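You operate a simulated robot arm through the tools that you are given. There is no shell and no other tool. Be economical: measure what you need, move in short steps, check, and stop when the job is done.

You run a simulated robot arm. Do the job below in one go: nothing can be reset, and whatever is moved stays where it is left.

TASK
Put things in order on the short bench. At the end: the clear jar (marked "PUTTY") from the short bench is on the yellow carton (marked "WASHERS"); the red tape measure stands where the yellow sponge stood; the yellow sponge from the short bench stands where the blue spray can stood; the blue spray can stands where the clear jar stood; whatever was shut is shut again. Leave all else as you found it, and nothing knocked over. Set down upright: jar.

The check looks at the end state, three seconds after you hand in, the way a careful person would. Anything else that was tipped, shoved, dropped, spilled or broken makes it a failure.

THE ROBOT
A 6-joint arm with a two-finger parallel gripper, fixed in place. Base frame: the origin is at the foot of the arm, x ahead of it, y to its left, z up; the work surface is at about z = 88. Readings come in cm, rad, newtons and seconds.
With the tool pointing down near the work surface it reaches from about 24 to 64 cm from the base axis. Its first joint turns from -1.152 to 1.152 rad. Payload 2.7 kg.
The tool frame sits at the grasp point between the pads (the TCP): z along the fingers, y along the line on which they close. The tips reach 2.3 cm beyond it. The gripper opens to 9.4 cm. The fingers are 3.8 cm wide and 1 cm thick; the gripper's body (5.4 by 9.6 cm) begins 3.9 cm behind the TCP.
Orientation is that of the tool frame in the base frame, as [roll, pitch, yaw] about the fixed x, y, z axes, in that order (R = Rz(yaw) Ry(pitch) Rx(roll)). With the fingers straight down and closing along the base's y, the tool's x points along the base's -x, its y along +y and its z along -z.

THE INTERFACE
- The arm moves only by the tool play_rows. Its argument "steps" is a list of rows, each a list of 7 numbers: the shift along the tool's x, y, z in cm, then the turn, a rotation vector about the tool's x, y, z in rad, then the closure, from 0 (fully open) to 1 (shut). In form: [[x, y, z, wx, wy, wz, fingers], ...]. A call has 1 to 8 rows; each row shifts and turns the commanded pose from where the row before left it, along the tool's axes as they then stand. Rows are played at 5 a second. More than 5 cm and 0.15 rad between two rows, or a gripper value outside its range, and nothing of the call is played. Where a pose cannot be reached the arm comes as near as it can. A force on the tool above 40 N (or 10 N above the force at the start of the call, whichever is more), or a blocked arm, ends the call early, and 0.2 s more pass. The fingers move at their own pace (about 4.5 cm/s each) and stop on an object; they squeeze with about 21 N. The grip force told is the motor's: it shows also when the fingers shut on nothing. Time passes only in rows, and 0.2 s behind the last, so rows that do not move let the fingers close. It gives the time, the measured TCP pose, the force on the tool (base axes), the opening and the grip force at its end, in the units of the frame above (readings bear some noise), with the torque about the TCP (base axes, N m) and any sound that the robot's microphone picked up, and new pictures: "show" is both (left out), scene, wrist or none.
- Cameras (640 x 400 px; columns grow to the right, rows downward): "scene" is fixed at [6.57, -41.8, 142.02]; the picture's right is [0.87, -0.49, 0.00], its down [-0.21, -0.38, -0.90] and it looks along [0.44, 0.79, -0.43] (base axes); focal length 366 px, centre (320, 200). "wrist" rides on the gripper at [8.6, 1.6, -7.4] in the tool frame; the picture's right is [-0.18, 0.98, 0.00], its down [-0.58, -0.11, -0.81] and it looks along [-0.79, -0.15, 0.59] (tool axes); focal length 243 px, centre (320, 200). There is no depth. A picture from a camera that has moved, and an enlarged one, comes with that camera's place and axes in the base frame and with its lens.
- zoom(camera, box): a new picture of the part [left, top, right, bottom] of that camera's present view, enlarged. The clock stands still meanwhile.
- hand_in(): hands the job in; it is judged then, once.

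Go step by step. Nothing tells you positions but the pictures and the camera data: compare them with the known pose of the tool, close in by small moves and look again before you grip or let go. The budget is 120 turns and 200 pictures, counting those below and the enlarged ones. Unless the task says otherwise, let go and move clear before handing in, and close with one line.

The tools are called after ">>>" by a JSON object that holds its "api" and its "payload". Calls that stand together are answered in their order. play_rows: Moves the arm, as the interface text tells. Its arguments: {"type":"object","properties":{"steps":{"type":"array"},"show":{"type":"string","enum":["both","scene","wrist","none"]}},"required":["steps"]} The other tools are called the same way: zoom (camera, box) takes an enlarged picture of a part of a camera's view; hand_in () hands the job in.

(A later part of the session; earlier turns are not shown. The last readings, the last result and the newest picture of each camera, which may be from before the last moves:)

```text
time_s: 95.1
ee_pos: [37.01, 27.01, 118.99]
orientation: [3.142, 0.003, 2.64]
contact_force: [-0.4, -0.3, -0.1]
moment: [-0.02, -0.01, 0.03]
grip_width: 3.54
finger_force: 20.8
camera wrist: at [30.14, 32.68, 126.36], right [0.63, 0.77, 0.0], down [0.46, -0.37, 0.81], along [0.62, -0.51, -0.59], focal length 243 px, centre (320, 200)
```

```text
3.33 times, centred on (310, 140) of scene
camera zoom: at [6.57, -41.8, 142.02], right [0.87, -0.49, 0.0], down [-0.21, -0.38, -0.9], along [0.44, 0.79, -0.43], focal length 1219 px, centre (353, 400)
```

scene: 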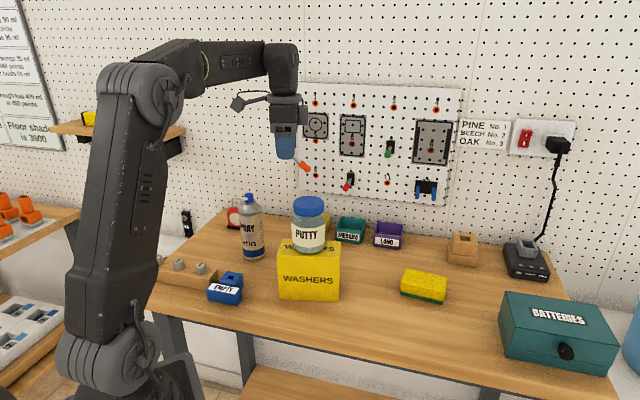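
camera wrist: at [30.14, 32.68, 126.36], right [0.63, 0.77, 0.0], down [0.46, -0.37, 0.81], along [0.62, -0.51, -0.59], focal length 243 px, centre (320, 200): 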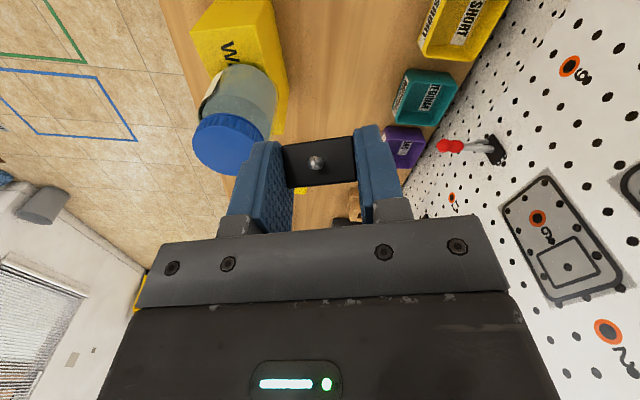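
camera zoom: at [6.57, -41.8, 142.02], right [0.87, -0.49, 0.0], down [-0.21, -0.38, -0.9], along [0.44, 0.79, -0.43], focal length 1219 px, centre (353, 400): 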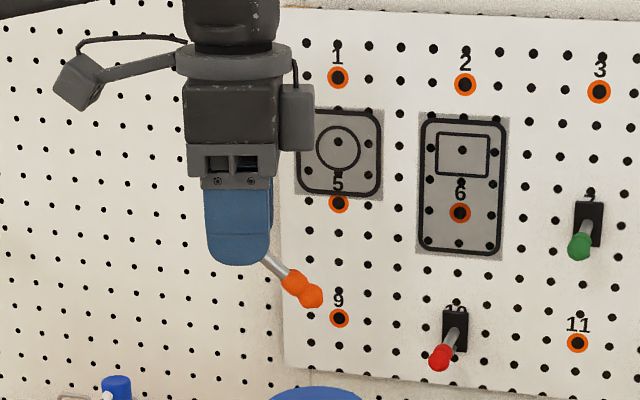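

Carry the peg over to the open area of the bench near (50, -6).

>>> {"api": "play_rows", "payload": {"steps": [[-2, -1.6, 0, 0, 0, 0, 1], [-3.6, -3, 0, 0, 0, 0, 1], [-3.6, -3, 0, 0, 0, 0, 1], [-3.6, -3, 0, 0, 0, 0, 1], [-3.6, -3, 0, 0, 0, 0, 1], [-3.6, -3, 0, 0, 0, 0, 1], [-3.6, -3, 0, 0, 0, 0, 1], [-3.6, -3, 0, 0, 0, 0, 1]], "show": "none"}}

>>> {"api": "play_rows", "payload": {"steps": [[0, 0, 2, 0, 0, 0.15, 1], [0, 0, 2, 0, 0, 0.15, 1], [0, 0, 2, 0, 0, 0.15, 1], [0, 0, 2, 0, 0, 0.15, 1], [0, 0, 2, 0, 0, 0.15, 1], [0, 0, 2, 0, 0, 0.05, 1], [0, 0, 2, 0, 0, 0, 1], [0, 0, 0, 0, 0, 0, 1]]}}

>>> {"api": "zoom", "payload": {"camera": "scene", "box": [360, 190, 520, 310]}}

```text
time_s: 96.9
ee_pos: [50.04, -5.41, 118.66]
orientation: [-3.141, 0.002, 2.641]
contact_force: [-0.6, 0.2, -0.4]
moment: [0.03, 0.0, 0.02]
grip_width: 3.53
finger_force: 21.4
```

```text
time_s: 98.7
ee_pos: [50.09, -5.68, 104.67]
orientation: [3.14, 0.001, 1.84]
contact_force: [0.0, -0.4, 0.5]
moment: [0.02, -0.02, 0.03]
grip_width: 3.54
finger_force: 20.7
camera wrist: at [49.27, 3.04, 112.22], right [1.0, 0.08, 0.0], down [0.05, -0.59, 0.81], along [0.07, -0.8, -0.59], focal length 243 px, centre (320, 200)
```

scene: 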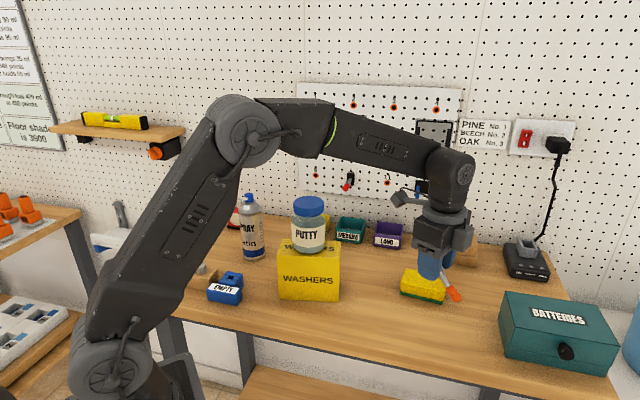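
wrist: 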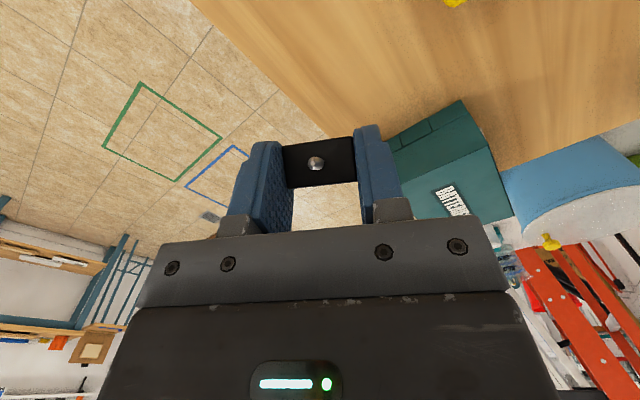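

```text
3.33 times, centred on (440, 250) of scene
camera zoom: at [6.57, -41.8, 142.02], right [0.87, -0.49, 0.0], down [-0.21, -0.38, -0.9], along [0.44, 0.79, -0.43], focal length 1219 px, centre (-80, 33)
```

zoom: 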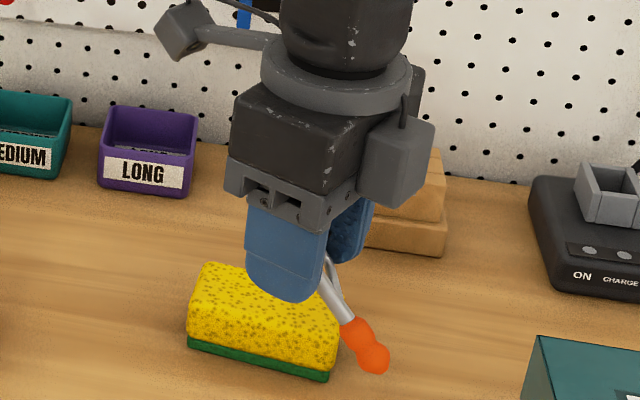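

Shift slightly inward on the bench, then lower until just above the knob's touch-down height.

>>> {"api": "play_rows", "payload": {"steps": [[2.4, -0.9, 1, 0, 0, 0, 1], [2.4, -0.9, 1, 0, 0, 0, 1], [0, 0, 3, 0, 0, 0, 1], [0, 0, 3, 0, 0, 0, 1], [0, 0, 2, 0, 0, 0, 1], [0, 0, 0, 0, 0, 0, 1]], "show": "wrist"}}

>>> {"api": "zoom", "payload": {"camera": "scene", "box": [340, 220, 500, 340]}}

```text
time_s: 100.1
ee_pos: [47.2, -1.73, 94.61]
orientation: [3.14, -0.001, 1.84]
contact_force: [-3.4, 2.2, 6.5]
moment: [-0.16, 0.11, -0.12]
grip_width: 3.55
finger_force: 21.3
camera wrist: at [46.35, 7.02, 102.17], right [1.0, 0.08, 0.0], down [0.05, -0.59, 0.81], along [0.07, -0.8, -0.59], focal length 243 px, centre (320, 200)
```

wrist: 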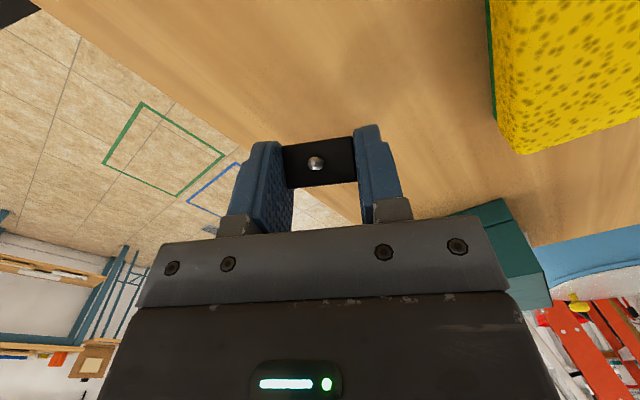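

```text
3.33 times, centred on (420, 280) of scene
camera zoom: at [6.56, -41.79, 142.02], right [0.87, -0.49, 0.0], down [-0.21, -0.38, -0.9], along [0.44, 0.79, -0.43], focal length 1219 px, centre (-13, -67)
```

zoom: 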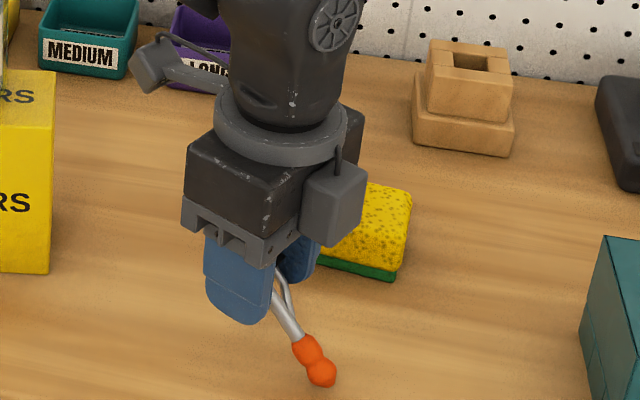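

The knob just touched. Press down slowly so the peg pivots flat in the grip.

>>> {"api": "play_rows", "payload": {"steps": [[0, 0, 0.4, 0, 0, 0, 1], [0, 0, 0.4, 0, 0, 0, 1], [0, 0, 0.4, 0, 0, 0, 1], [0, 0, 0.4, 0, 0, 0, 1], [0, 0, 0.4, 0, 0, 0, 1]], "show": "wrist"}}

>>> {"api": "zoom", "payload": {"camera": "scene", "box": [340, 220, 500, 340]}}

```text
time_s: 101.3
ee_pos: [46.97, -1.59, 92.72]
orientation: [3.14, 0.001, 1.84]
contact_force: [-3.0, 10.0, 15.7]
moment: [-0.24, -0.15, 0.03]
grip_width: 3.53
finger_force: 20.9
camera wrist: at [46.23, 7.07, 100.2], right [1.0, 0.08, 0.0], down [0.05, -0.59, 0.81], along [0.07, -0.8, -0.59], focal length 243 px, centre (320, 200)
```

wrist: 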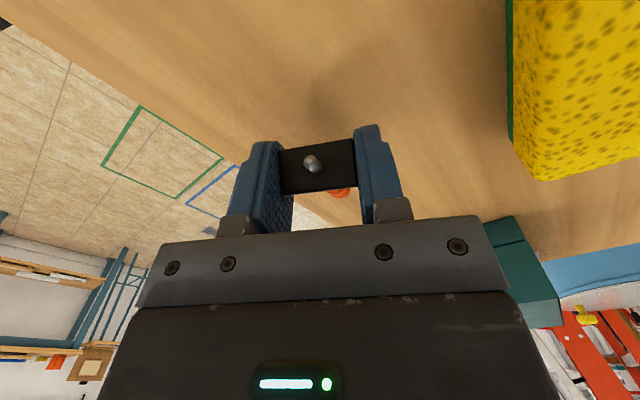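

```text
3.33 times, centred on (420, 280) of scene
camera zoom: at [6.54, -41.77, 142.03], right [0.87, -0.49, 0.0], down [-0.21, -0.38, -0.9], along [0.44, 0.79, -0.43], focal length 1219 px, centre (-13, -67)
```

zoom: 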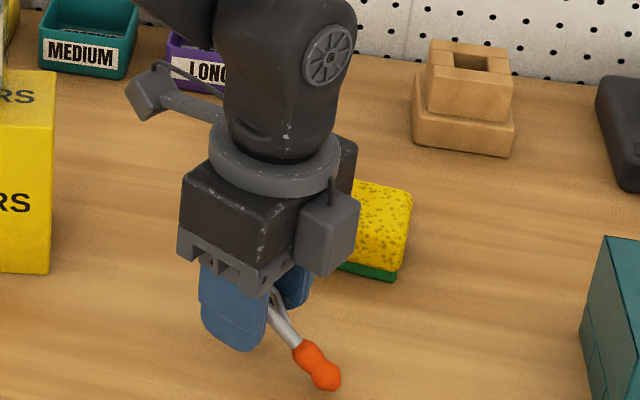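

It pivots as intended. Continue to near the surface.

>>> {"api": "play_rows", "payload": {"steps": [[0, 0, 0.4, 0, 0, 0, 1], [0, 0, 0.4, 0, 0, 0, 1], [0, 0, 0.4, 0, 0, 0, 1], [0, 0, 0.3, 0, 0, 0, 1], [0, 0, 0.2, 0, 0, 0, 1]], "show": "none"}}

>>> {"api": "zoom", "payload": {"camera": "scene", "box": [340, 220, 500, 340]}}

```text
time_s: 102.5
ee_pos: [47.11, -1.7, 91.02]
orientation: [3.14, 0.0, 1.841]
contact_force: [-1.9, 9.0, 11.6]
moment: [-0.35, -0.11, 0.08]
grip_width: 3.53
finger_force: 21.0
```

```text
3.33 times, centred on (420, 280) of scene
camera zoom: at [6.55, -41.77, 142.03], right [0.87, -0.49, 0.0], down [-0.21, -0.38, -0.9], along [0.44, 0.79, -0.43], focal length 1219 px, centre (-13, -67)
```

zoom: 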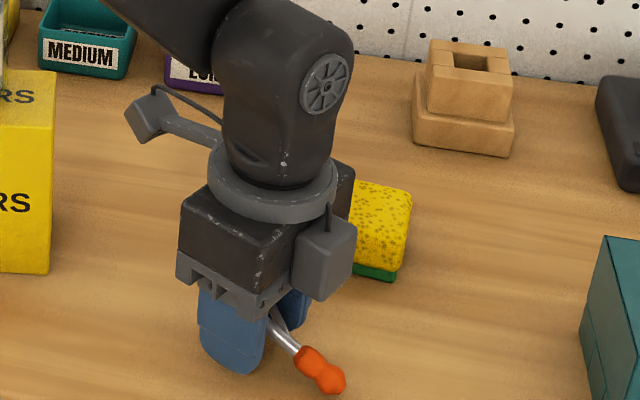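

Nearly flat. Open gently and rise to look at it.

>>> {"api": "play_rows", "payload": {"steps": [[0, 0, 0, 0, 0, 0, 0.6], [0, 0, 0, 0, 0, 0, 0.45], [0, 0, 0, 0, 0, 0, 0.36], [0, 0, -2, 0, 0, 0, 0.36], [0, 0, -4, 0, 0, 0, 0.36], [0, 0, -4, 0, 0, 0, 0.36], [0, 0, -4, 0, 0, 0, 0.36], [0, 0, 0, 0, 0, 0, 0.36]]}}

>>> {"api": "zoom", "payload": {"camera": "scene", "box": [370, 270, 470, 350]}}

>>> {"api": "zoom", "payload": {"camera": "wrist", "box": [240, 0, 400, 100]}}

```text
time_s: 104.3
ee_pos: [46.91, -1.59, 104.89]
orientation: [3.14, 0.0, 1.839]
contact_force: [0.4, 0.5, 0.5]
moment: [0.0, 0.0, 0.01]
grip_width: 6.01
finger_force: 0.0
camera wrist: at [46.13, 7.22, 112.42], right [1.0, 0.08, 0.0], down [0.05, -0.59, 0.81], along [0.07, -0.8, -0.59], focal length 243 px, centre (320, 200)
```

scene: 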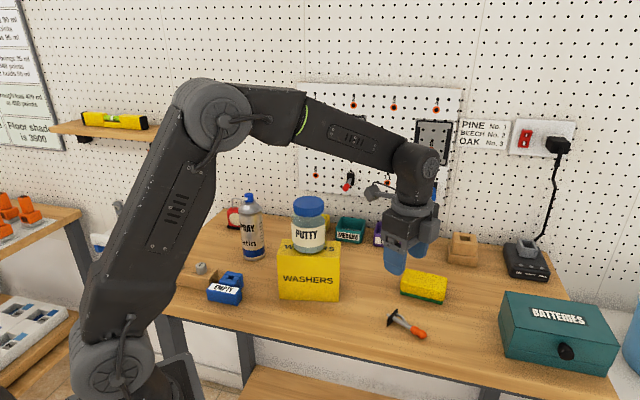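
wrist: 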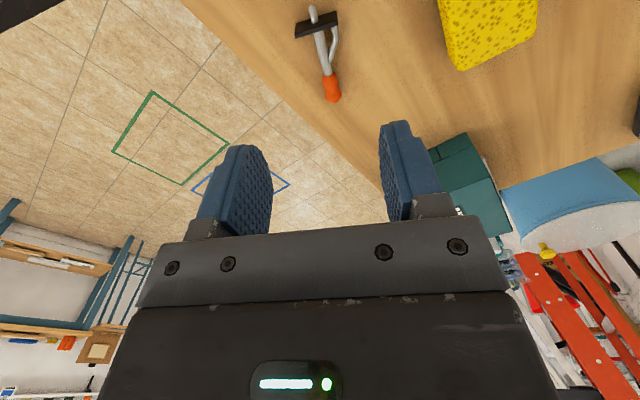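

```text
5.00 times, centred on (420, 310) of scene
camera zoom: at [6.57, -41.8, 142.02], right [0.87, -0.49, 0.0], down [-0.21, -0.38, -0.9], along [0.44, 0.79, -0.43], focal length 1829 px, centre (-180, -350)
```

zoom: 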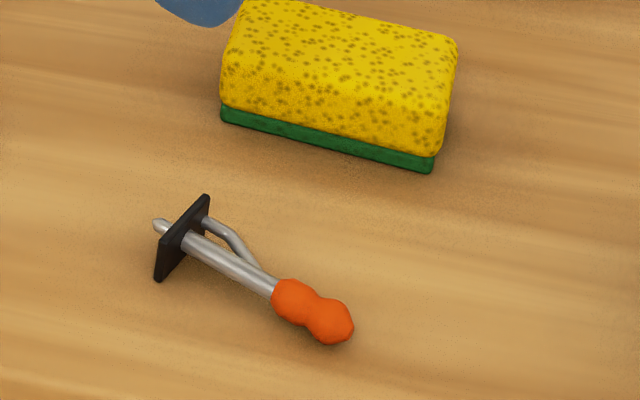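

```text
4.00 times, centred on (320, 50) of wrist
camera zoom: at [46.13, 7.22, 112.42], right [1.0, 0.08, 0.0], down [0.05, -0.59, 0.81], along [0.07, -0.8, -0.59], focal length 970 px, centre (320, 800)
```

zoom: 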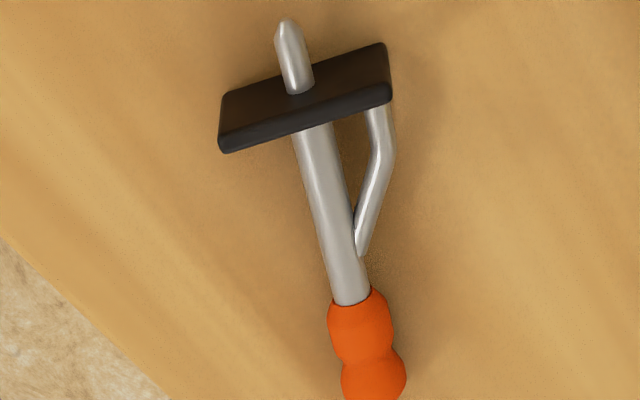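

The peg lies flat, brace on its +x side. Rod runs from plate (46.4, -0.4) to the handle centre (48.4, -5.8), azimuth about 1.92 rad. I'll turn the tool to head along the pin direction.

>>> {"api": "play_rows", "payload": {"steps": [[0, 0, -3, 0, 0, -0.15, 0.36], [0, 0, 0, 0, 0, -0.15, 0.36], [0, 0, 0, 0, 0, -0.15, 0.36], [0, 0, 0, 0, 0, -0.15, 0.36], [0, 0, 0, 0, 0, -0.15, 0.36], [0, 0, 0, 0, 0, -0.15, 0.36], [0, 0, 0, 0, 0, -0.15, 0.36], [0, 0, 0, 0, 0, -0.15, 0.36]], "show": "none"}}

>>> {"api": "play_rows", "payload": {"steps": [[0, 0, 0, 0, 0, -0.15, 0.36], [0, 0, 0, 0, 0, -0.15, 0.36], [0, 0, 0, 0, 0, -0.15, 0.36], [0, 0, 0, 0, 0, -0.15, 0.36], [0, 0, 0, 0, 0, -0.15, 0.36], [0, 0, 0, 0, 0, -0.15, 0.36], [0, 0, 0, 0, 0, -0.15, 0.36], [0, 0, 0, 0, 0, -0.15, 0.36]], "show": "none"}}

>>> {"api": "play_rows", "payload": {"steps": [[0, 0, 0, 0, 0, -0.15, 0.36], [0, 0, 0, 0, 0, -0.15, 0.36], [0, 0, 0, 0, 0, -0.15, 0.36], [0, 0, 0, 0, 0, -0.15, 0.36], [0, 0, 0, 0, 0, -0.15, 0.36], [0, 0, 0, 0, 0, -0.076, 0.36], [0, 0, 0, 0, 0, 0, 0.36]], "show": "wrist"}}

```text
time_s: 106.1
ee_pos: [47.17, -1.66, 108.0]
orientation: [-3.141, 0.003, 3.041]
contact_force: [0.2, -0.3, 0.1]
moment: [0.0, 0.04, -0.01]
grip_width: 6.04
finger_force: 0.1
```

```text
time_s: 107.9
ee_pos: [47.16, -1.73, 108.04]
orientation: [-3.14, 0.0, -2.041]
contact_force: [0.1, -0.3, 0.0]
moment: [-0.02, 0.03, 0.01]
grip_width: 6.04
finger_force: 0.1
```

```text
time_s: 109.5
ee_pos: [47.12, -1.78, 108.12]
orientation: [-3.139, 0.0, -1.218]
contact_force: [1.3, -0.3, 0.0]
moment: [-0.03, 0.0, 0.01]
grip_width: 6.02
finger_force: 0.0
camera wrist: at [48.41, -10.39, 115.56], right [-0.99, -0.17, 0.0], down [-0.1, 0.58, 0.81], along [-0.13, 0.79, -0.59], focal length 243 px, centre (320, 200)
```

wrist: 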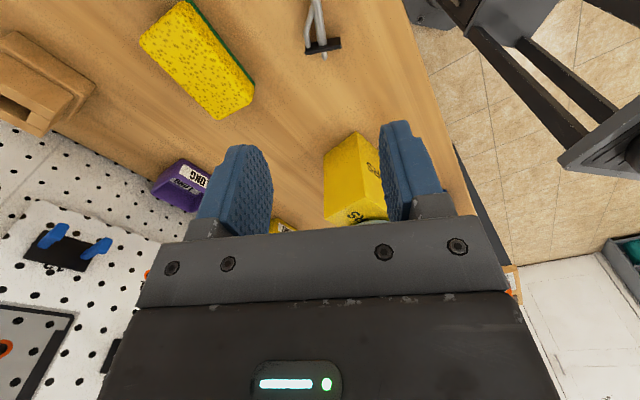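

Now tilt by 30° and move over the handle.

>>> {"api": "play_rows", "payload": {"steps": [[0, 0, 0, 0, -0.15, 0, 0.36], [0, 0, 0, 0, -0.15, 0, 0.36], [0, 0, 0, 0, -0.15, 0, 0.36], [0, 0, 0, 0, -0.074, 0, 0.36], [3.82, 0.12, 2.41, 0, 0, 0, 0.36], [3.82, 0.12, 2.41, 0, 0, 0, 0.36], [0, 0, 0, 0, 0, 0, 0.36]]}}

>>> {"api": "zoom", "payload": {"camera": "wrist", "box": [220, 0, 420, 130]}}

```text
time_s: 111.1
ee_pos: [48.36, -5.43, 99.83]
orientation: [-3.141, 0.524, -1.218]
contact_force: [0.8, -0.6, -0.3]
moment: [0.01, 0.0, 0.02]
grip_width: 6.02
finger_force: 0.0
camera wrist: at [50.55, -16.5, 102.07], right [-0.98, -0.19, 0.09], down [0.07, 0.13, 0.99], along [-0.2, 0.97, -0.12], focal length 243 px, centre (320, 200)
```

scene: 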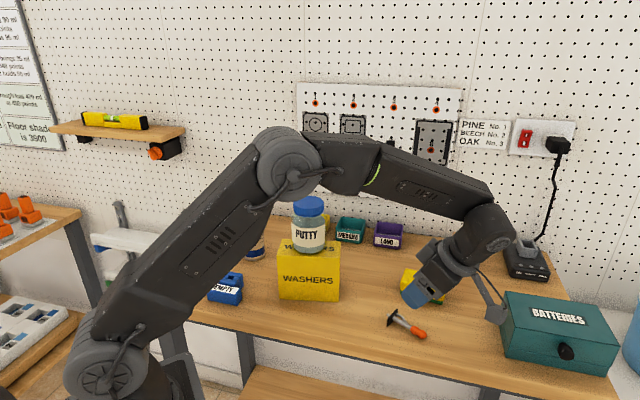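
wrist: 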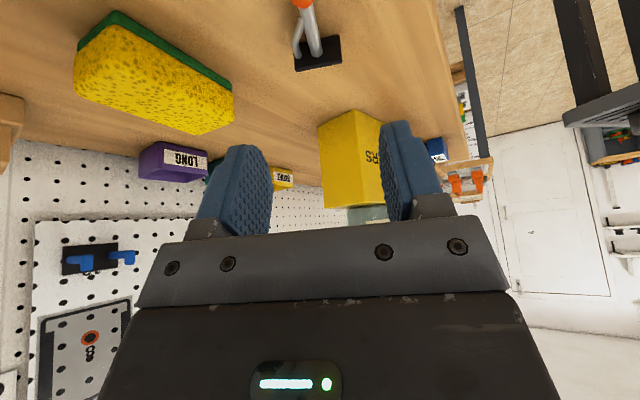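

```text
3.08 times, centred on (320, 65) of wrist
camera zoom: at [50.55, -16.5, 102.07], right [-0.98, -0.19, 0.09], down [0.07, 0.13, 0.99], along [-0.2, 0.97, -0.12], focal length 746 px, centre (320, 615)
```

zoom: 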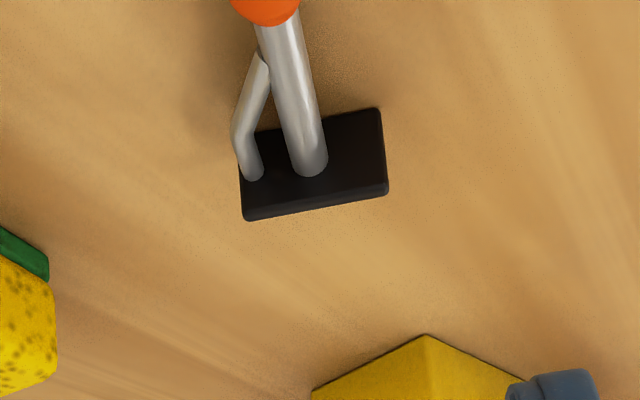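

Aligned with the rod. Descend onto the handle.

>>> {"api": "play_rows", "payload": {"steps": [[1.5, 0.05, 2.0, 0, 0, 0, 0.36], [1.5, 0, 2.6, 0, 0, 0, 0.36], [1.2, 0, 2.08, 0, 0, 0, 0.36], [0.5, 0, 0.87, 0, 0, 0, 0.36], [0, 0, 0, 0, 0, 0, 0.36]]}}

>>> {"api": "zoom", "payload": {"camera": "scene", "box": [370, 260, 490, 350]}}

```text
time_s: 112.3
ee_pos: [48.38, -5.96, 91.14]
orientation: [-3.14, 0.521, -1.217]
contact_force: [0.0, 0.1, -0.6]
moment: [-0.02, 0.02, 0.01]
grip_width: 6.02
finger_force: 0.1
camera wrist: at [50.62, -17.01, 93.36], right [-0.98, -0.19, 0.09], down [0.07, 0.13, 0.99], along [-0.2, 0.97, -0.12], focal length 243 px, centre (320, 200)
```

scene: 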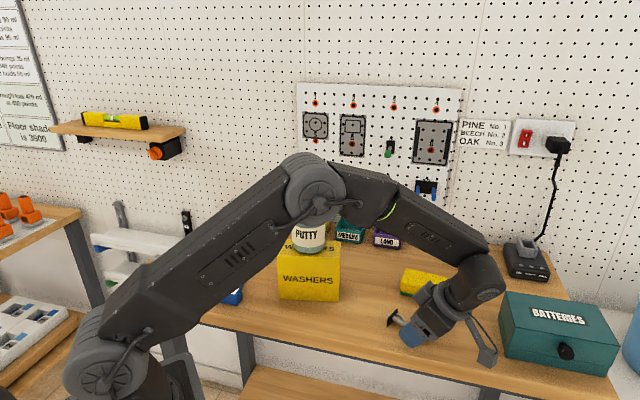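
wrist: 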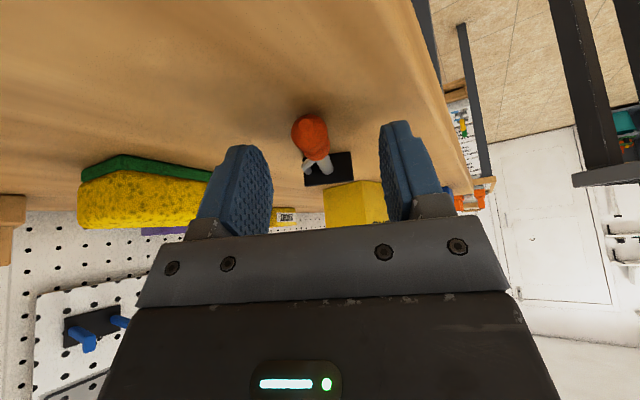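

```text
4.44 times, centred on (430, 305) of scene
camera zoom: at [6.57, -41.8, 142.02], right [0.87, -0.49, 0.0], down [-0.21, -0.38, -0.9], along [0.44, 0.79, -0.43], focal length 1626 px, centre (-169, -267)
```

zoom: 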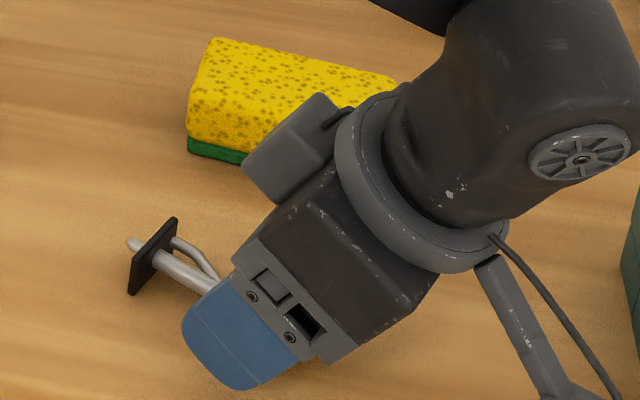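

Slightly lower, then close on the handle.

>>> {"api": "play_rows", "payload": {"steps": [[0.3, 0, 0.5, 0, 0, 0, 0.36], [0, 0, 0, 0, 0, 0, 0.6], [0, 0, 0, 0, 0, 0, 0.8], [0, 0, 0, 0, 0, 0, 1], [0, 0, 0, 0, 0, 0, 1], [0, 0, 0, 0, 0, 0, 1]], "show": "wrist"}}

>>> {"api": "zoom", "payload": {"camera": "scene", "box": [370, 260, 490, 350]}}

```text
time_s: 113.1
ee_pos: [48.36, -6.15, 91.01]
orientation: [-3.141, 0.525, -1.217]
contact_force: [-0.9, -0.5, 0.7]
moment: [-0.02, -0.04, 0.0]
grip_width: 2.05
finger_force: 0.8
stopped in row 3: the force on the tool passed its limit at 44 N (the readings are from after the stop); the commanded pose is now the measured one
camera wrist: at [50.53, -17.15, 93.14], right [-0.98, -0.19, 0.09], down [0.07, 0.13, 0.99], along [-0.2, 0.97, -0.12], focal length 243 px, centre (320, 200)
```

wrist: 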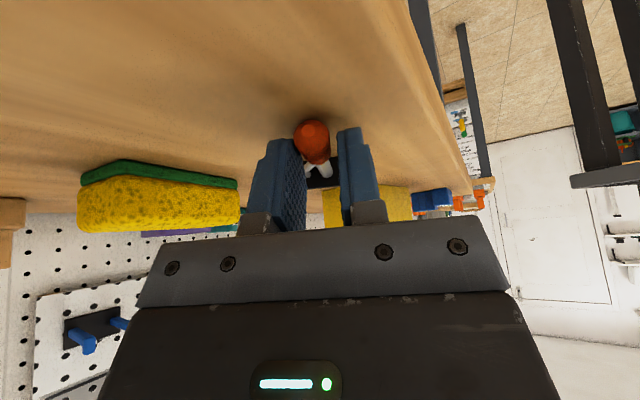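

```text
4.44 times, centred on (430, 305) of scene
camera zoom: at [6.57, -41.8, 142.02], right [0.87, -0.49, 0.0], down [-0.21, -0.38, -0.9], along [0.44, 0.79, -0.43], focal length 1626 px, centre (-169, -267)
```

zoom: 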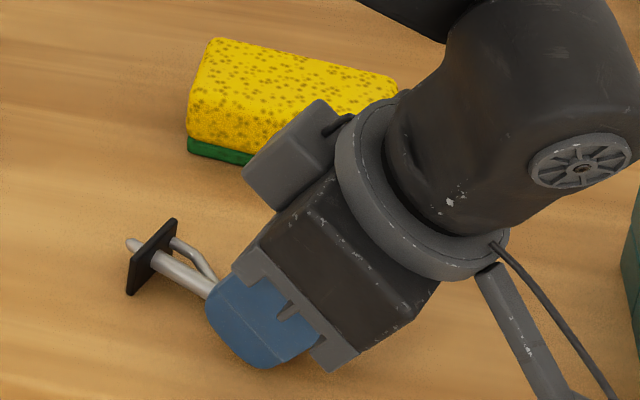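

The fingertip corner probably touched the bench. Raise 0.4 cm and close.

>>> {"api": "play_rows", "payload": {"steps": [[-0.2, 0, -0.35, 0, 0, 0, 0.8], [0, 0, 0, 0, 0, 0, 1], [0, 0, 0, 0, 0, 0, 1], [0, 0, 0, 0, 0, 0, 1], [0, 0, 0, 0, 0, 0, 1]], "show": "none"}}

>>> {"api": "play_rows", "payload": {"steps": [[-0.2, 0, -0.35, 0, 0, 0, 1], [-0.3, 0, -0.52, 0, 0, 0, 1], [-0.5, 0, -0.87, 0, 0, 0, 1], [-1, 0, -1.73, 0, 0, 0, 1], [-1.5, 0, -2.6, 0, 0, 0, 1], [0, 0, 0, 0, 0, 0, 1]]}}

>>> {"api": "zoom", "payload": {"camera": "scene", "box": [370, 240, 490, 330]}}

```text
time_s: 114.3
ee_pos: [48.24, -6.02, 91.33]
orientation: [-3.14, 0.526, -1.218]
contact_force: [-0.9, -0.1, 2.1]
moment: [0.04, 0.07, 0.06]
grip_width: 1.52
finger_force: 20.7
```

```text
time_s: 115.7
ee_pos: [48.35, -5.95, 98.2]
orientation: [-3.141, 0.525, -1.219]
contact_force: [0.3, 0.1, -0.5]
moment: [-0.01, 0.04, -0.01]
grip_width: 1.57
finger_force: 20.8
camera wrist: at [50.61, -17.11, 100.49], right [-0.98, -0.19, 0.09], down [0.07, 0.13, 0.99], along [-0.2, 0.97, -0.12], focal length 243 px, centre (320, 200)
```

scene: 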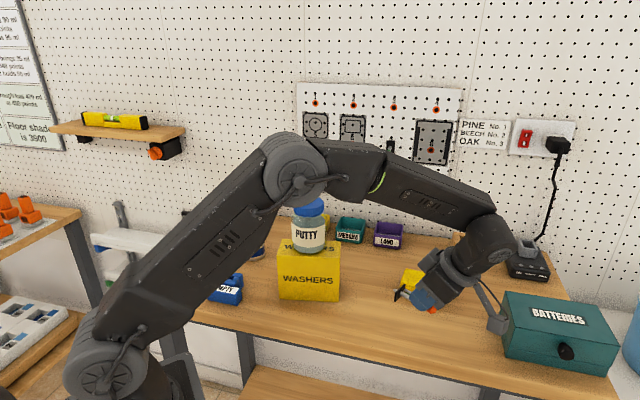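
wrist: 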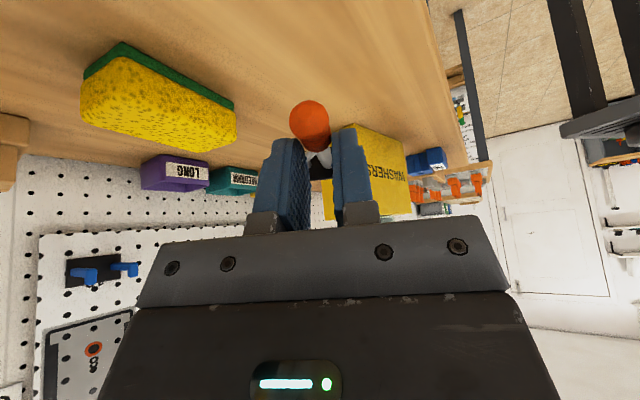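

```text
4.44 times, centred on (430, 285) of scene
camera zoom: at [6.57, -41.8, 142.02], right [0.87, -0.49, 0.0], down [-0.21, -0.38, -0.9], along [0.44, 0.79, -0.43], focal length 1626 px, centre (-169, -178)
```

zoom: 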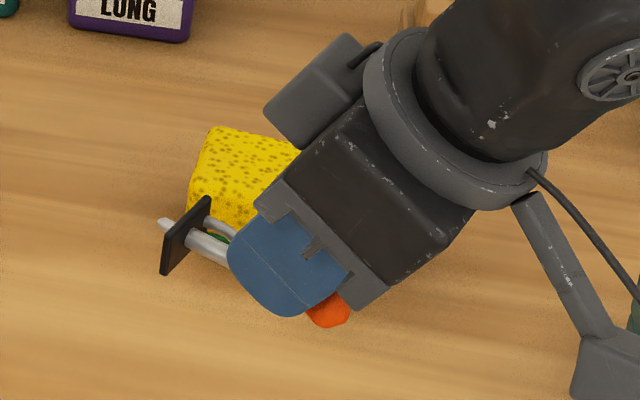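

Gripped the handle at 1.55 cm; the plate is 5.8 cm ahead of the TCP. Raise, then yaw toward the wall.

>>> {"api": "play_rows", "payload": {"steps": [[-1, 0, -1.73, 0, 0, 0, 1], [-1.8, 0, -3.1, 0, 0, 0, 1], [-2, 0, -3.46, 0, 0, 0, 1], [-2, 0, -3.46, 0, 0, 0, 1], [-2, 0, -3.46, 0, 0, 0, 1], [-2, 0, -3.46, 0, 0, 0, 1], [-1.2, 0, -2.1, 0, 0, 0, 1]], "show": "none"}}

>>> {"api": "play_rows", "payload": {"steps": [[0, 0, 0, 0.075, 0, 0.13, 1], [0, 0, 0, 0.075, 0, 0.13, 1], [0, 0, 0, 0.075, 0, 0.13, 1], [0, 0, 0, 0.075, 0, 0.13, 1], [0, 0, 0, 0.075, 0, 0.13, 1], [0, 0, 0, 0.075, 0, 0.13, 1], [0, 0, 0, 0.075, 0, 0.13, 1], [0, 0, 0, 0.055, 0, 0.095, 1]]}}

>>> {"api": "zoom", "payload": {"camera": "scene", "box": [360, 130, 480, 220]}}

```text
time_s: 117.3
ee_pos: [47.66, -5.67, 121.5]
orientation: [-3.141, 0.52, -1.22]
contact_force: [0.1, -0.5, -0.6]
moment: [0.0, 0.01, 0.0]
grip_width: 1.57
finger_force: 21.0
out of reach, approached as far as the arm can: row 7
```

```text
time_s: 119.1
ee_pos: [47.79, -5.74, 121.61]
orientation: [-3.141, 0.524, -2.382]
contact_force: [-0.4, -0.5, 0.5]
moment: [0.03, 0.03, -0.02]
grip_width: 1.55
finger_force: 21.0
camera wrist: at [38.42, -12.32, 123.75], right [-0.56, 0.82, 0.09], down [0.15, -0.01, 0.99], along [0.81, 0.57, -0.12], focal length 243 px, centre (320, 200)
```

scene: 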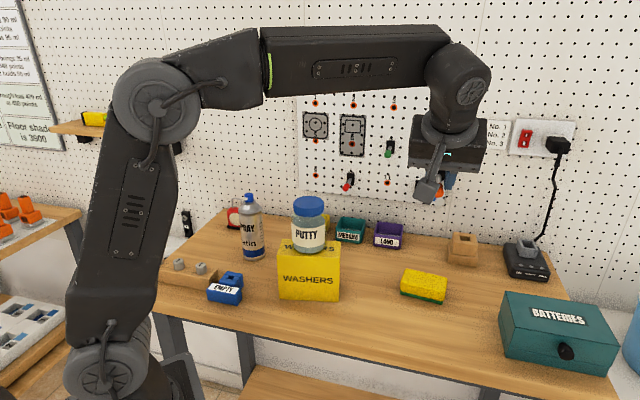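
wrist: 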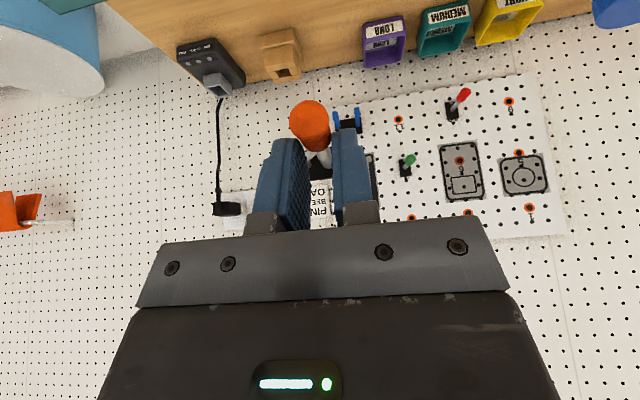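

```text
4.44 times, centred on (420, 175) of scene
camera zoom: at [6.57, -41.8, 142.02], right [0.87, -0.49, 0.0], down [-0.21, -0.38, -0.9], along [0.44, 0.79, -0.43], focal length 1626 px, centre (-124, 311)
```

zoom: 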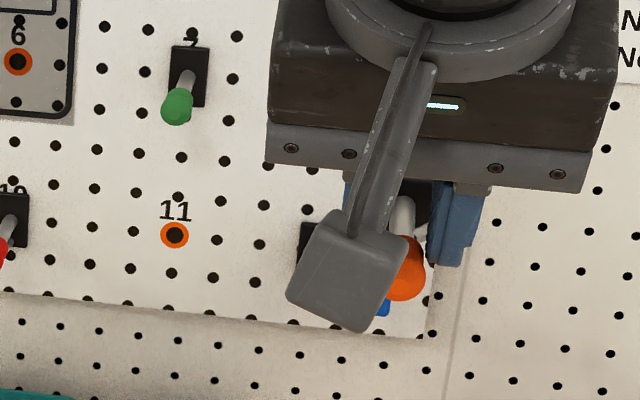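

Yaw is right. Move to the area in front of ring 5 but well off the wall.

>>> {"api": "play_rows", "payload": {"steps": [[-1.9, 3.73, 1.1, 0, 0, 0, 1], [-1.9, 3.73, 1.1, 0, 0, 0, 1], [-1.9, 3.73, 1.1, 0, 0, 0, 1], [-1.9, 3.73, 1.1, 0, 0, 0, 1], [-1.9, 3.73, 1.1, 0, 0, 0, 1], [-1.9, 3.73, 1.1, 0, 0, 0, 1], [-1.9, 3.73, 1.1, 0, 0, 0, 1], [-1.9, 3.73, 1.1, 0, 0, 0, 1]], "show": "none"}}

>>> {"api": "play_rows", "payload": {"steps": [[0, 0, 0, -0.13, 0, 0.075, 1], [0, 0, 0, -0.13, 0, 0.075, 1], [0, 0, 0, -0.13, 0, 0.075, 1], [0, 0, 0, -0.13, 0, 0.075, 1], [0, 0, 0, -0.13, 0, 0.075, 1], [0, 0, 0, 0, 0, 0, 1]]}}

```text
time_s: 120.9
ee_pos: [39.52, 28.07, 121.72]
orientation: [-3.14, 0.523, -2.381]
contact_force: [0.7, 0.8, -0.8]
moment: [0.01, -0.04, 0.0]
grip_width: 1.55
finger_force: 20.4
```

```text
time_s: 122.3
ee_pos: [39.88, 27.96, 121.61]
orientation: [2.315, 0.373, -2.754]
contact_force: [0.3, -0.7, -0.4]
moment: [0.0, 0.02, 0.0]
grip_width: 1.58
finger_force: 21.0
camera wrist: at [31.77, 20.02, 124.32], right [-0.34, 0.58, 0.74], down [0.59, -0.48, 0.65], along [0.73, 0.66, -0.19], focal length 243 px, centre (320, 200)
```

scene: 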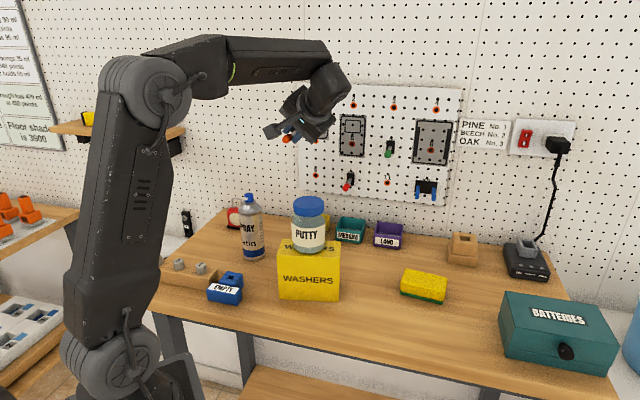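
wrist: 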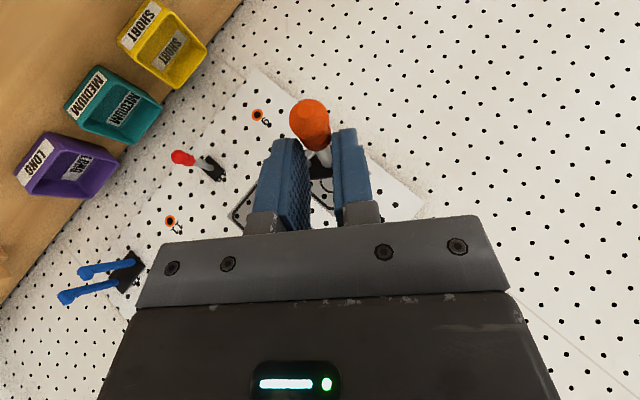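

Rolling works. Complete the roll to 90°.

>>> {"api": "play_rows", "payload": {"steps": [[0, 0, 0, -0.13, 0, 0.075, 1], [0, 0, 0, -0.13, 0, 0.075, 1], [0, 0, 0, -0.13, 0, 0.075, 1], [0, 0, 0, -0.13, 0, 0.075, 1], [0, 0, 0, -0.13, 0, 0.075, 1], [0, 0, 0, -0.061, 0, 0.035, 1], [0, 0, 0, 0, 0, 0, 1]]}}

>>> {"api": "zoom", "payload": {"camera": "scene", "box": [240, 70, 400, 190]}}

```text
time_s: 123.9
ee_pos: [39.86, 27.86, 121.57]
orientation: [1.57, -0.003, -2.903]
contact_force: [0.0, -0.1, -0.3]
moment: [-0.03, 0.0, 0.01]
grip_width: 1.53
finger_force: 20.9
camera wrist: at [33.08, 18.59, 123.25], right [0.18, 0.04, 0.98], down [0.76, -0.65, -0.11], along [0.63, 0.76, -0.15], focal length 243 px, centre (320, 200)
```

scene: 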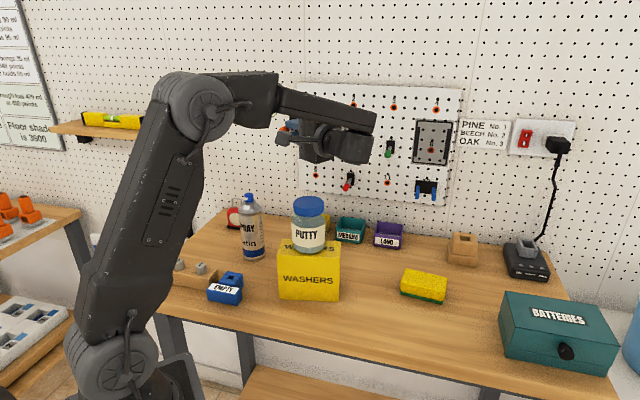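
wrist: 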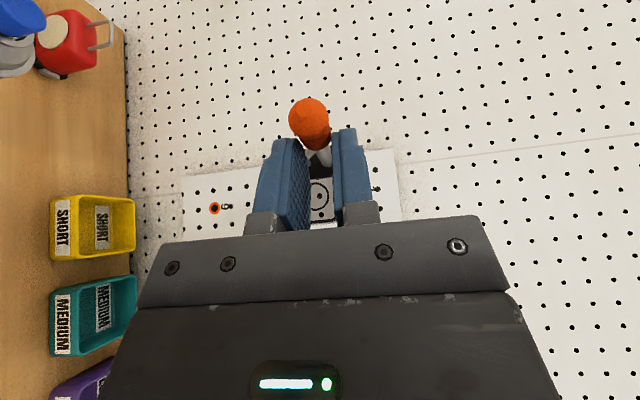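

```text
3.33 times, centred on (320, 130) of scene
camera zoom: at [6.57, -41.8, 142.02], right [0.87, -0.49, 0.0], down [-0.21, -0.38, -0.9], along [0.44, 0.79, -0.43], focal length 1219 px, centre (320, 433)
```

zoom: 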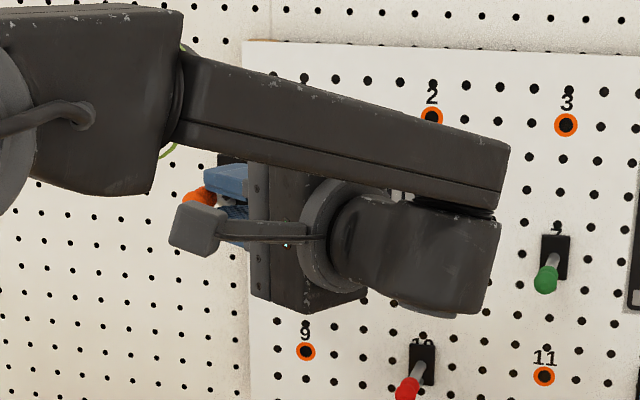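

The tool y-axis is vertical now and the brace should be below. Zoom in on the held peg to verify its pose.

>>> {"api": "zoom", "payload": {"camera": "wrist", "box": [200, 80, 420, 240]}}

```text
2.50 times, centred on (310, 160) of wrist
camera zoom: at [33.08, 18.59, 123.25], right [0.18, 0.04, 0.98], down [0.76, -0.65, -0.11], along [0.63, 0.76, -0.15], focal length 606 px, centre (345, 300)
```

zoom: 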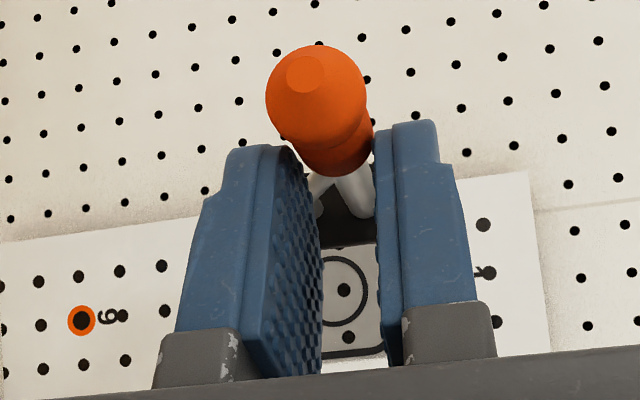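

Pose checks out (plate about 5.8 cm ahead and 2.2 cm toward the fingertips). Move to pre-insert: plate about 5 cm off ring 5.

>>> {"api": "play_rows", "payload": {"steps": [[-2.04, -2.07, 1.18, 0, 0, 0, 1], [-2.04, -2.07, 1.18, 0, 0, 0, 1], [-2.04, -2.07, 1.18, 0, 0, 0, 1], [-2.04, -2.06, 1.17, 0, 0, 0, 1], [0, 0, 0, 0, 0, 0, 1]]}}

>>> {"api": "zoom", "payload": {"camera": "scene", "box": [270, 100, 390, 190]}}

>>> {"api": "zoom", "payload": {"camera": "wrist", "box": [200, 80, 420, 240]}}

```text
time_s: 125.1
ee_pos: [46.28, 34.38, 113.24]
orientation: [1.569, 0.0, -2.903]
contact_force: [-0.3, 0.1, -0.1]
moment: [-0.03, 0.0, 0.01]
grip_width: 1.54
finger_force: 20.7
camera wrist: at [39.55, 25.1, 114.88], right [0.18, 0.04, 0.98], down [0.76, -0.65, -0.11], along [0.63, 0.76, -0.15], focal length 243 px, centre (320, 200)
```

scene: 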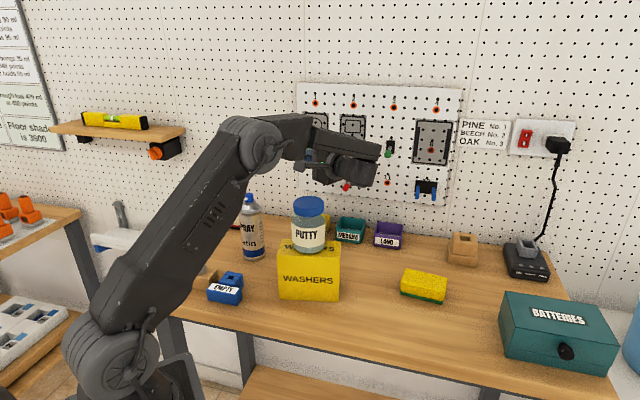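
wrist: 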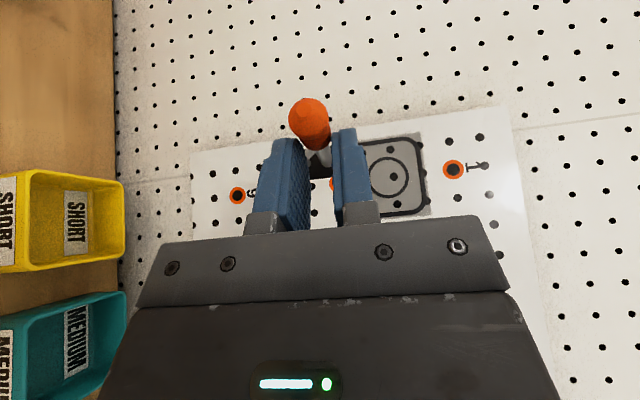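

```text
4.44 times, centred on (330, 145) of scene
camera zoom: at [6.58, -41.8, 142.02], right [0.87, -0.49, 0.0], down [-0.21, -0.38, -0.9], along [0.44, 0.79, -0.43], focal length 1626 px, centre (276, 444)
```

zoom: 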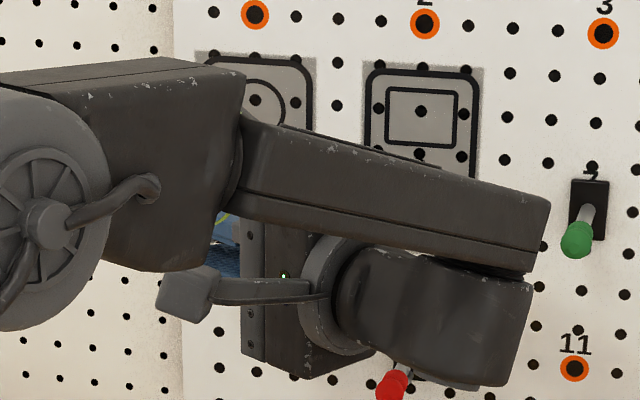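

```text
2.50 times, centred on (310, 160) of wrist
camera zoom: at [39.55, 25.1, 114.88], right [0.18, 0.04, 0.98], down [0.76, -0.65, -0.11], along [0.63, 0.76, -0.15], focal length 606 px, centre (345, 300)
```

zoom: 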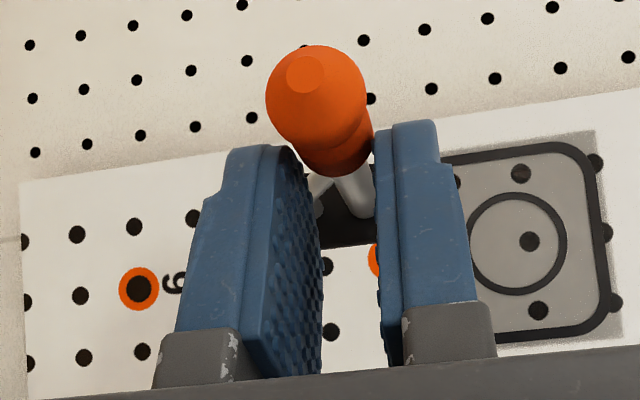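

Ring 5 projects where expected; small lateral/vertical correction needed (0.47 cm right, 0.2 cm up). Apply and advance 3 cm.

>>> {"api": "play_rows", "payload": {"steps": [[-0.244, 0.2, -0.4, 0, 0, 0, 1], [-0.85, 0, 0.52, 0, 0, 0, 1], [-0.85, 0, 0.52, 0, 0, 0, 1], [-0.85, 0, 0.52, 0, 0, 0, 1], [0, 0, 0, 0, 0, 0, 1]], "show": "none"}}

>>> {"api": "zoom", "payload": {"camera": "wrist", "box": [240, 80, 440, 220]}}

```text
time_s: 126.3
ee_pos: [49.04, 36.09, 113.51]
orientation: [1.569, -0.001, -2.902]
contact_force: [0.2, -0.2, -0.3]
moment: [-0.03, 0.02, -0.02]
grip_width: 1.58
finger_force: 20.6
```

```text
2.86 times, centred on (340, 150) of wrist
camera zoom: at [42.3, 26.87, 115.2], right [0.18, 0.04, 0.98], down [0.76, -0.65, -0.11], along [0.63, 0.76, -0.15], focal length 693 px, centre (263, 343)
```

zoom: 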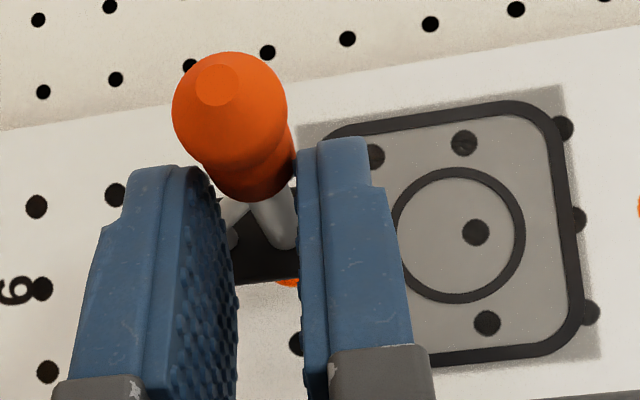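

Image-based check says the pin lines up with ring 5 within about a millimetre. Advance slowly watching the force.

>>> {"api": "play_rows", "payload": {"steps": [[-0.32, -0.05, 0.25, 0, 0, 0, 1], [-0.34, 0, 0.21, 0, 0, 0, 1], [0, 0, 0, 0, 0, 0, 1]], "show": "none"}}

>>> {"api": "play_rows", "payload": {"steps": [[-0.34, 0, 0.21, 0, 0, 0, 1], [0, 0, 0, 0, 0, 0, 1]], "show": "none"}}

```text
time_s: 127.1
ee_pos: [49.45, 36.96, 113.49]
orientation: [1.569, -0.002, -2.903]
contact_force: [0.9, -0.7, -0.6]
moment: [-0.02, 0.0, -0.02]
grip_width: 1.56
finger_force: 20.6
```

```text
time_s: 127.7
ee_pos: [49.75, 37.22, 113.49]
orientation: [1.569, 0.0, -2.903]
contact_force: [-0.5, 0.9, -1.7]
moment: [0.01, 0.01, 0.0]
grip_width: 1.54
finger_force: 21.4
```

No resistance yet after 1.2 cm: promising. Continue.

>>> {"api": "play_rows", "payload": {"steps": [[-0.34, 0, 0.21, 0, 0, 0, 1], [0, 0, 0, 0, 0, 0, 1]], "show": "none"}}

>>> {"api": "play_rows", "payload": {"steps": [[-0.26, 0, 0.16, 0, 0, 0, 1], [0, 0, 0, 0, 0, 0, 1]], "show": "wrist"}}

```text
time_s: 128.3
ee_pos: [50.04, 37.66, 113.38]
orientation: [1.568, 0.0, -2.903]
contact_force: [-0.1, 0.0, 0.3]
moment: [0.02, 0.01, 0.01]
grip_width: 1.55
finger_force: 20.4
```

```text
time_s: 128.9
ee_pos: [50.4, 37.89, 113.31]
orientation: [1.568, 0.0, -2.903]
contact_force: [-0.4, 0.1, 0.1]
moment: [0.0, -0.02, 0.01]
grip_width: 1.57
finger_force: 20.7
camera wrist: at [43.63, 28.51, 115.04], right [0.18, 0.04, 0.98], down [0.76, -0.65, -0.11], along [0.63, 0.76, -0.15], focal length 243 px, centre (320, 200)
```

wrist: 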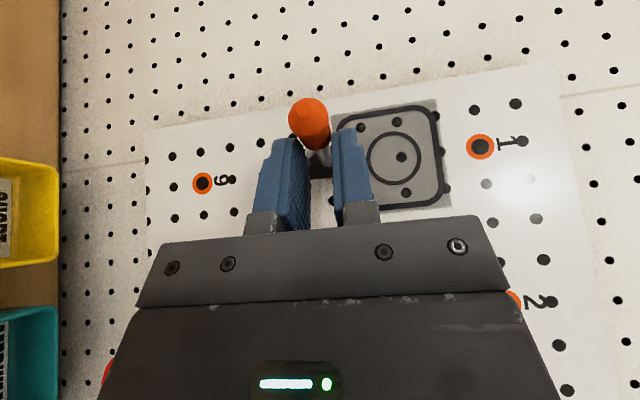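

>>> {"api": "zoom", "payload": {"camera": "wrist", "box": [250, 90, 410, 200]}}

>>> {"api": "zoom", "payload": {"camera": "scene", "box": [270, 100, 400, 200]}}

```text
3.64 times, centred on (330, 145) of wrist
camera zoom: at [43.63, 28.51, 115.04], right [0.18, 0.04, 0.98], down [0.76, -0.65, -0.11], along [0.63, 0.76, -0.15], focal length 882 px, centre (284, 400)
```

zoom: 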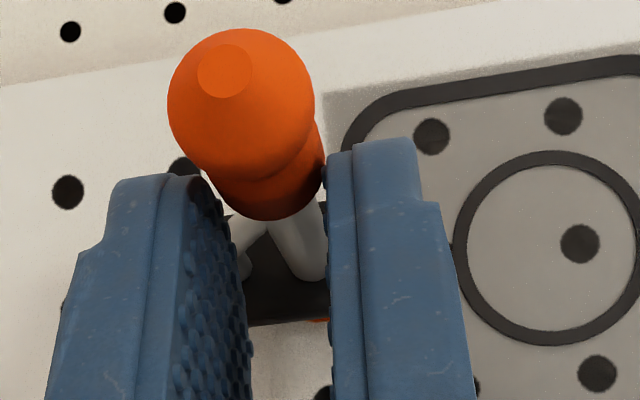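

```text
4.00 times, centred on (335, 150) of scene
camera zoom: at [6.57, -41.8, 142.02], right [0.87, -0.49, 0.0], down [-0.21, -0.38, -0.9], along [0.44, 0.79, -0.43], focal length 1463 px, centre (260, 400)
```

zoom: 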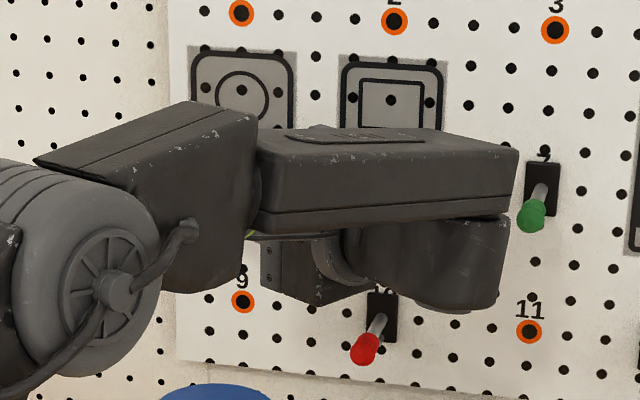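

Plate is close to the panel. Keep advancing in small steps until contact.

>>> {"api": "play_rows", "payload": {"steps": [[-0.26, 0, 0.16, 0, 0, 0, 1], [0, 0, 0, 0, 0, 0, 1]], "show": "none"}}

>>> {"api": "play_rows", "payload": {"steps": [[-0.26, 0, 0.16, 0, 0, 0, 1], [0, 0, 0, 0, 0, 0, 1]], "show": "none"}}

```text
time_s: 129.5
ee_pos: [50.53, 38.12, 113.48]
orientation: [1.57, 0.0, -2.903]
contact_force: [-0.9, -0.5, -0.2]
moment: [-0.02, -0.01, -0.02]
grip_width: 1.55
finger_force: 21.1
```

```text
time_s: 130.1
ee_pos: [50.82, 38.21, 113.41]
orientation: [1.571, -0.002, -2.902]
contact_force: [-0.8, -1.2, -2.5]
moment: [-0.08, 0.04, -0.02]
grip_width: 1.53
finger_force: 20.6
```

>>> {"api": "play_rows", "payload": {"steps": [[-0.17, 0, 0.1, 0, 0, 0, 1], [0, 0, 0, 0, 0, 0, 1]], "show": "none"}}

>>> {"api": "zoom", "payload": {"camera": "wrist", "box": [250, 90, 410, 200]}}

```text
time_s: 130.7
ee_pos: [50.99, 38.33, 113.51]
orientation: [1.569, -0.001, -2.902]
contact_force: [-2.9, -2.1, -2.0]
moment: [-0.14, 0.06, 0.04]
grip_width: 1.53
finger_force: 21.0
```

```text
3.64 times, centred on (330, 145) of wrist
camera zoom: at [44.23, 29.08, 115.12], right [0.18, 0.04, 0.98], down [0.76, -0.65, -0.11], along [0.63, 0.76, -0.15], focal length 882 px, centre (284, 400)
```

zoom: 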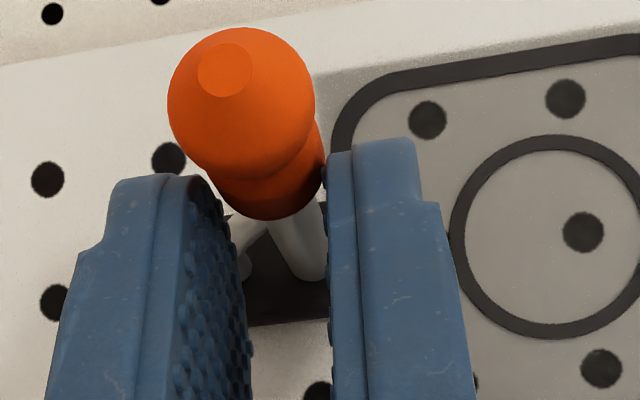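

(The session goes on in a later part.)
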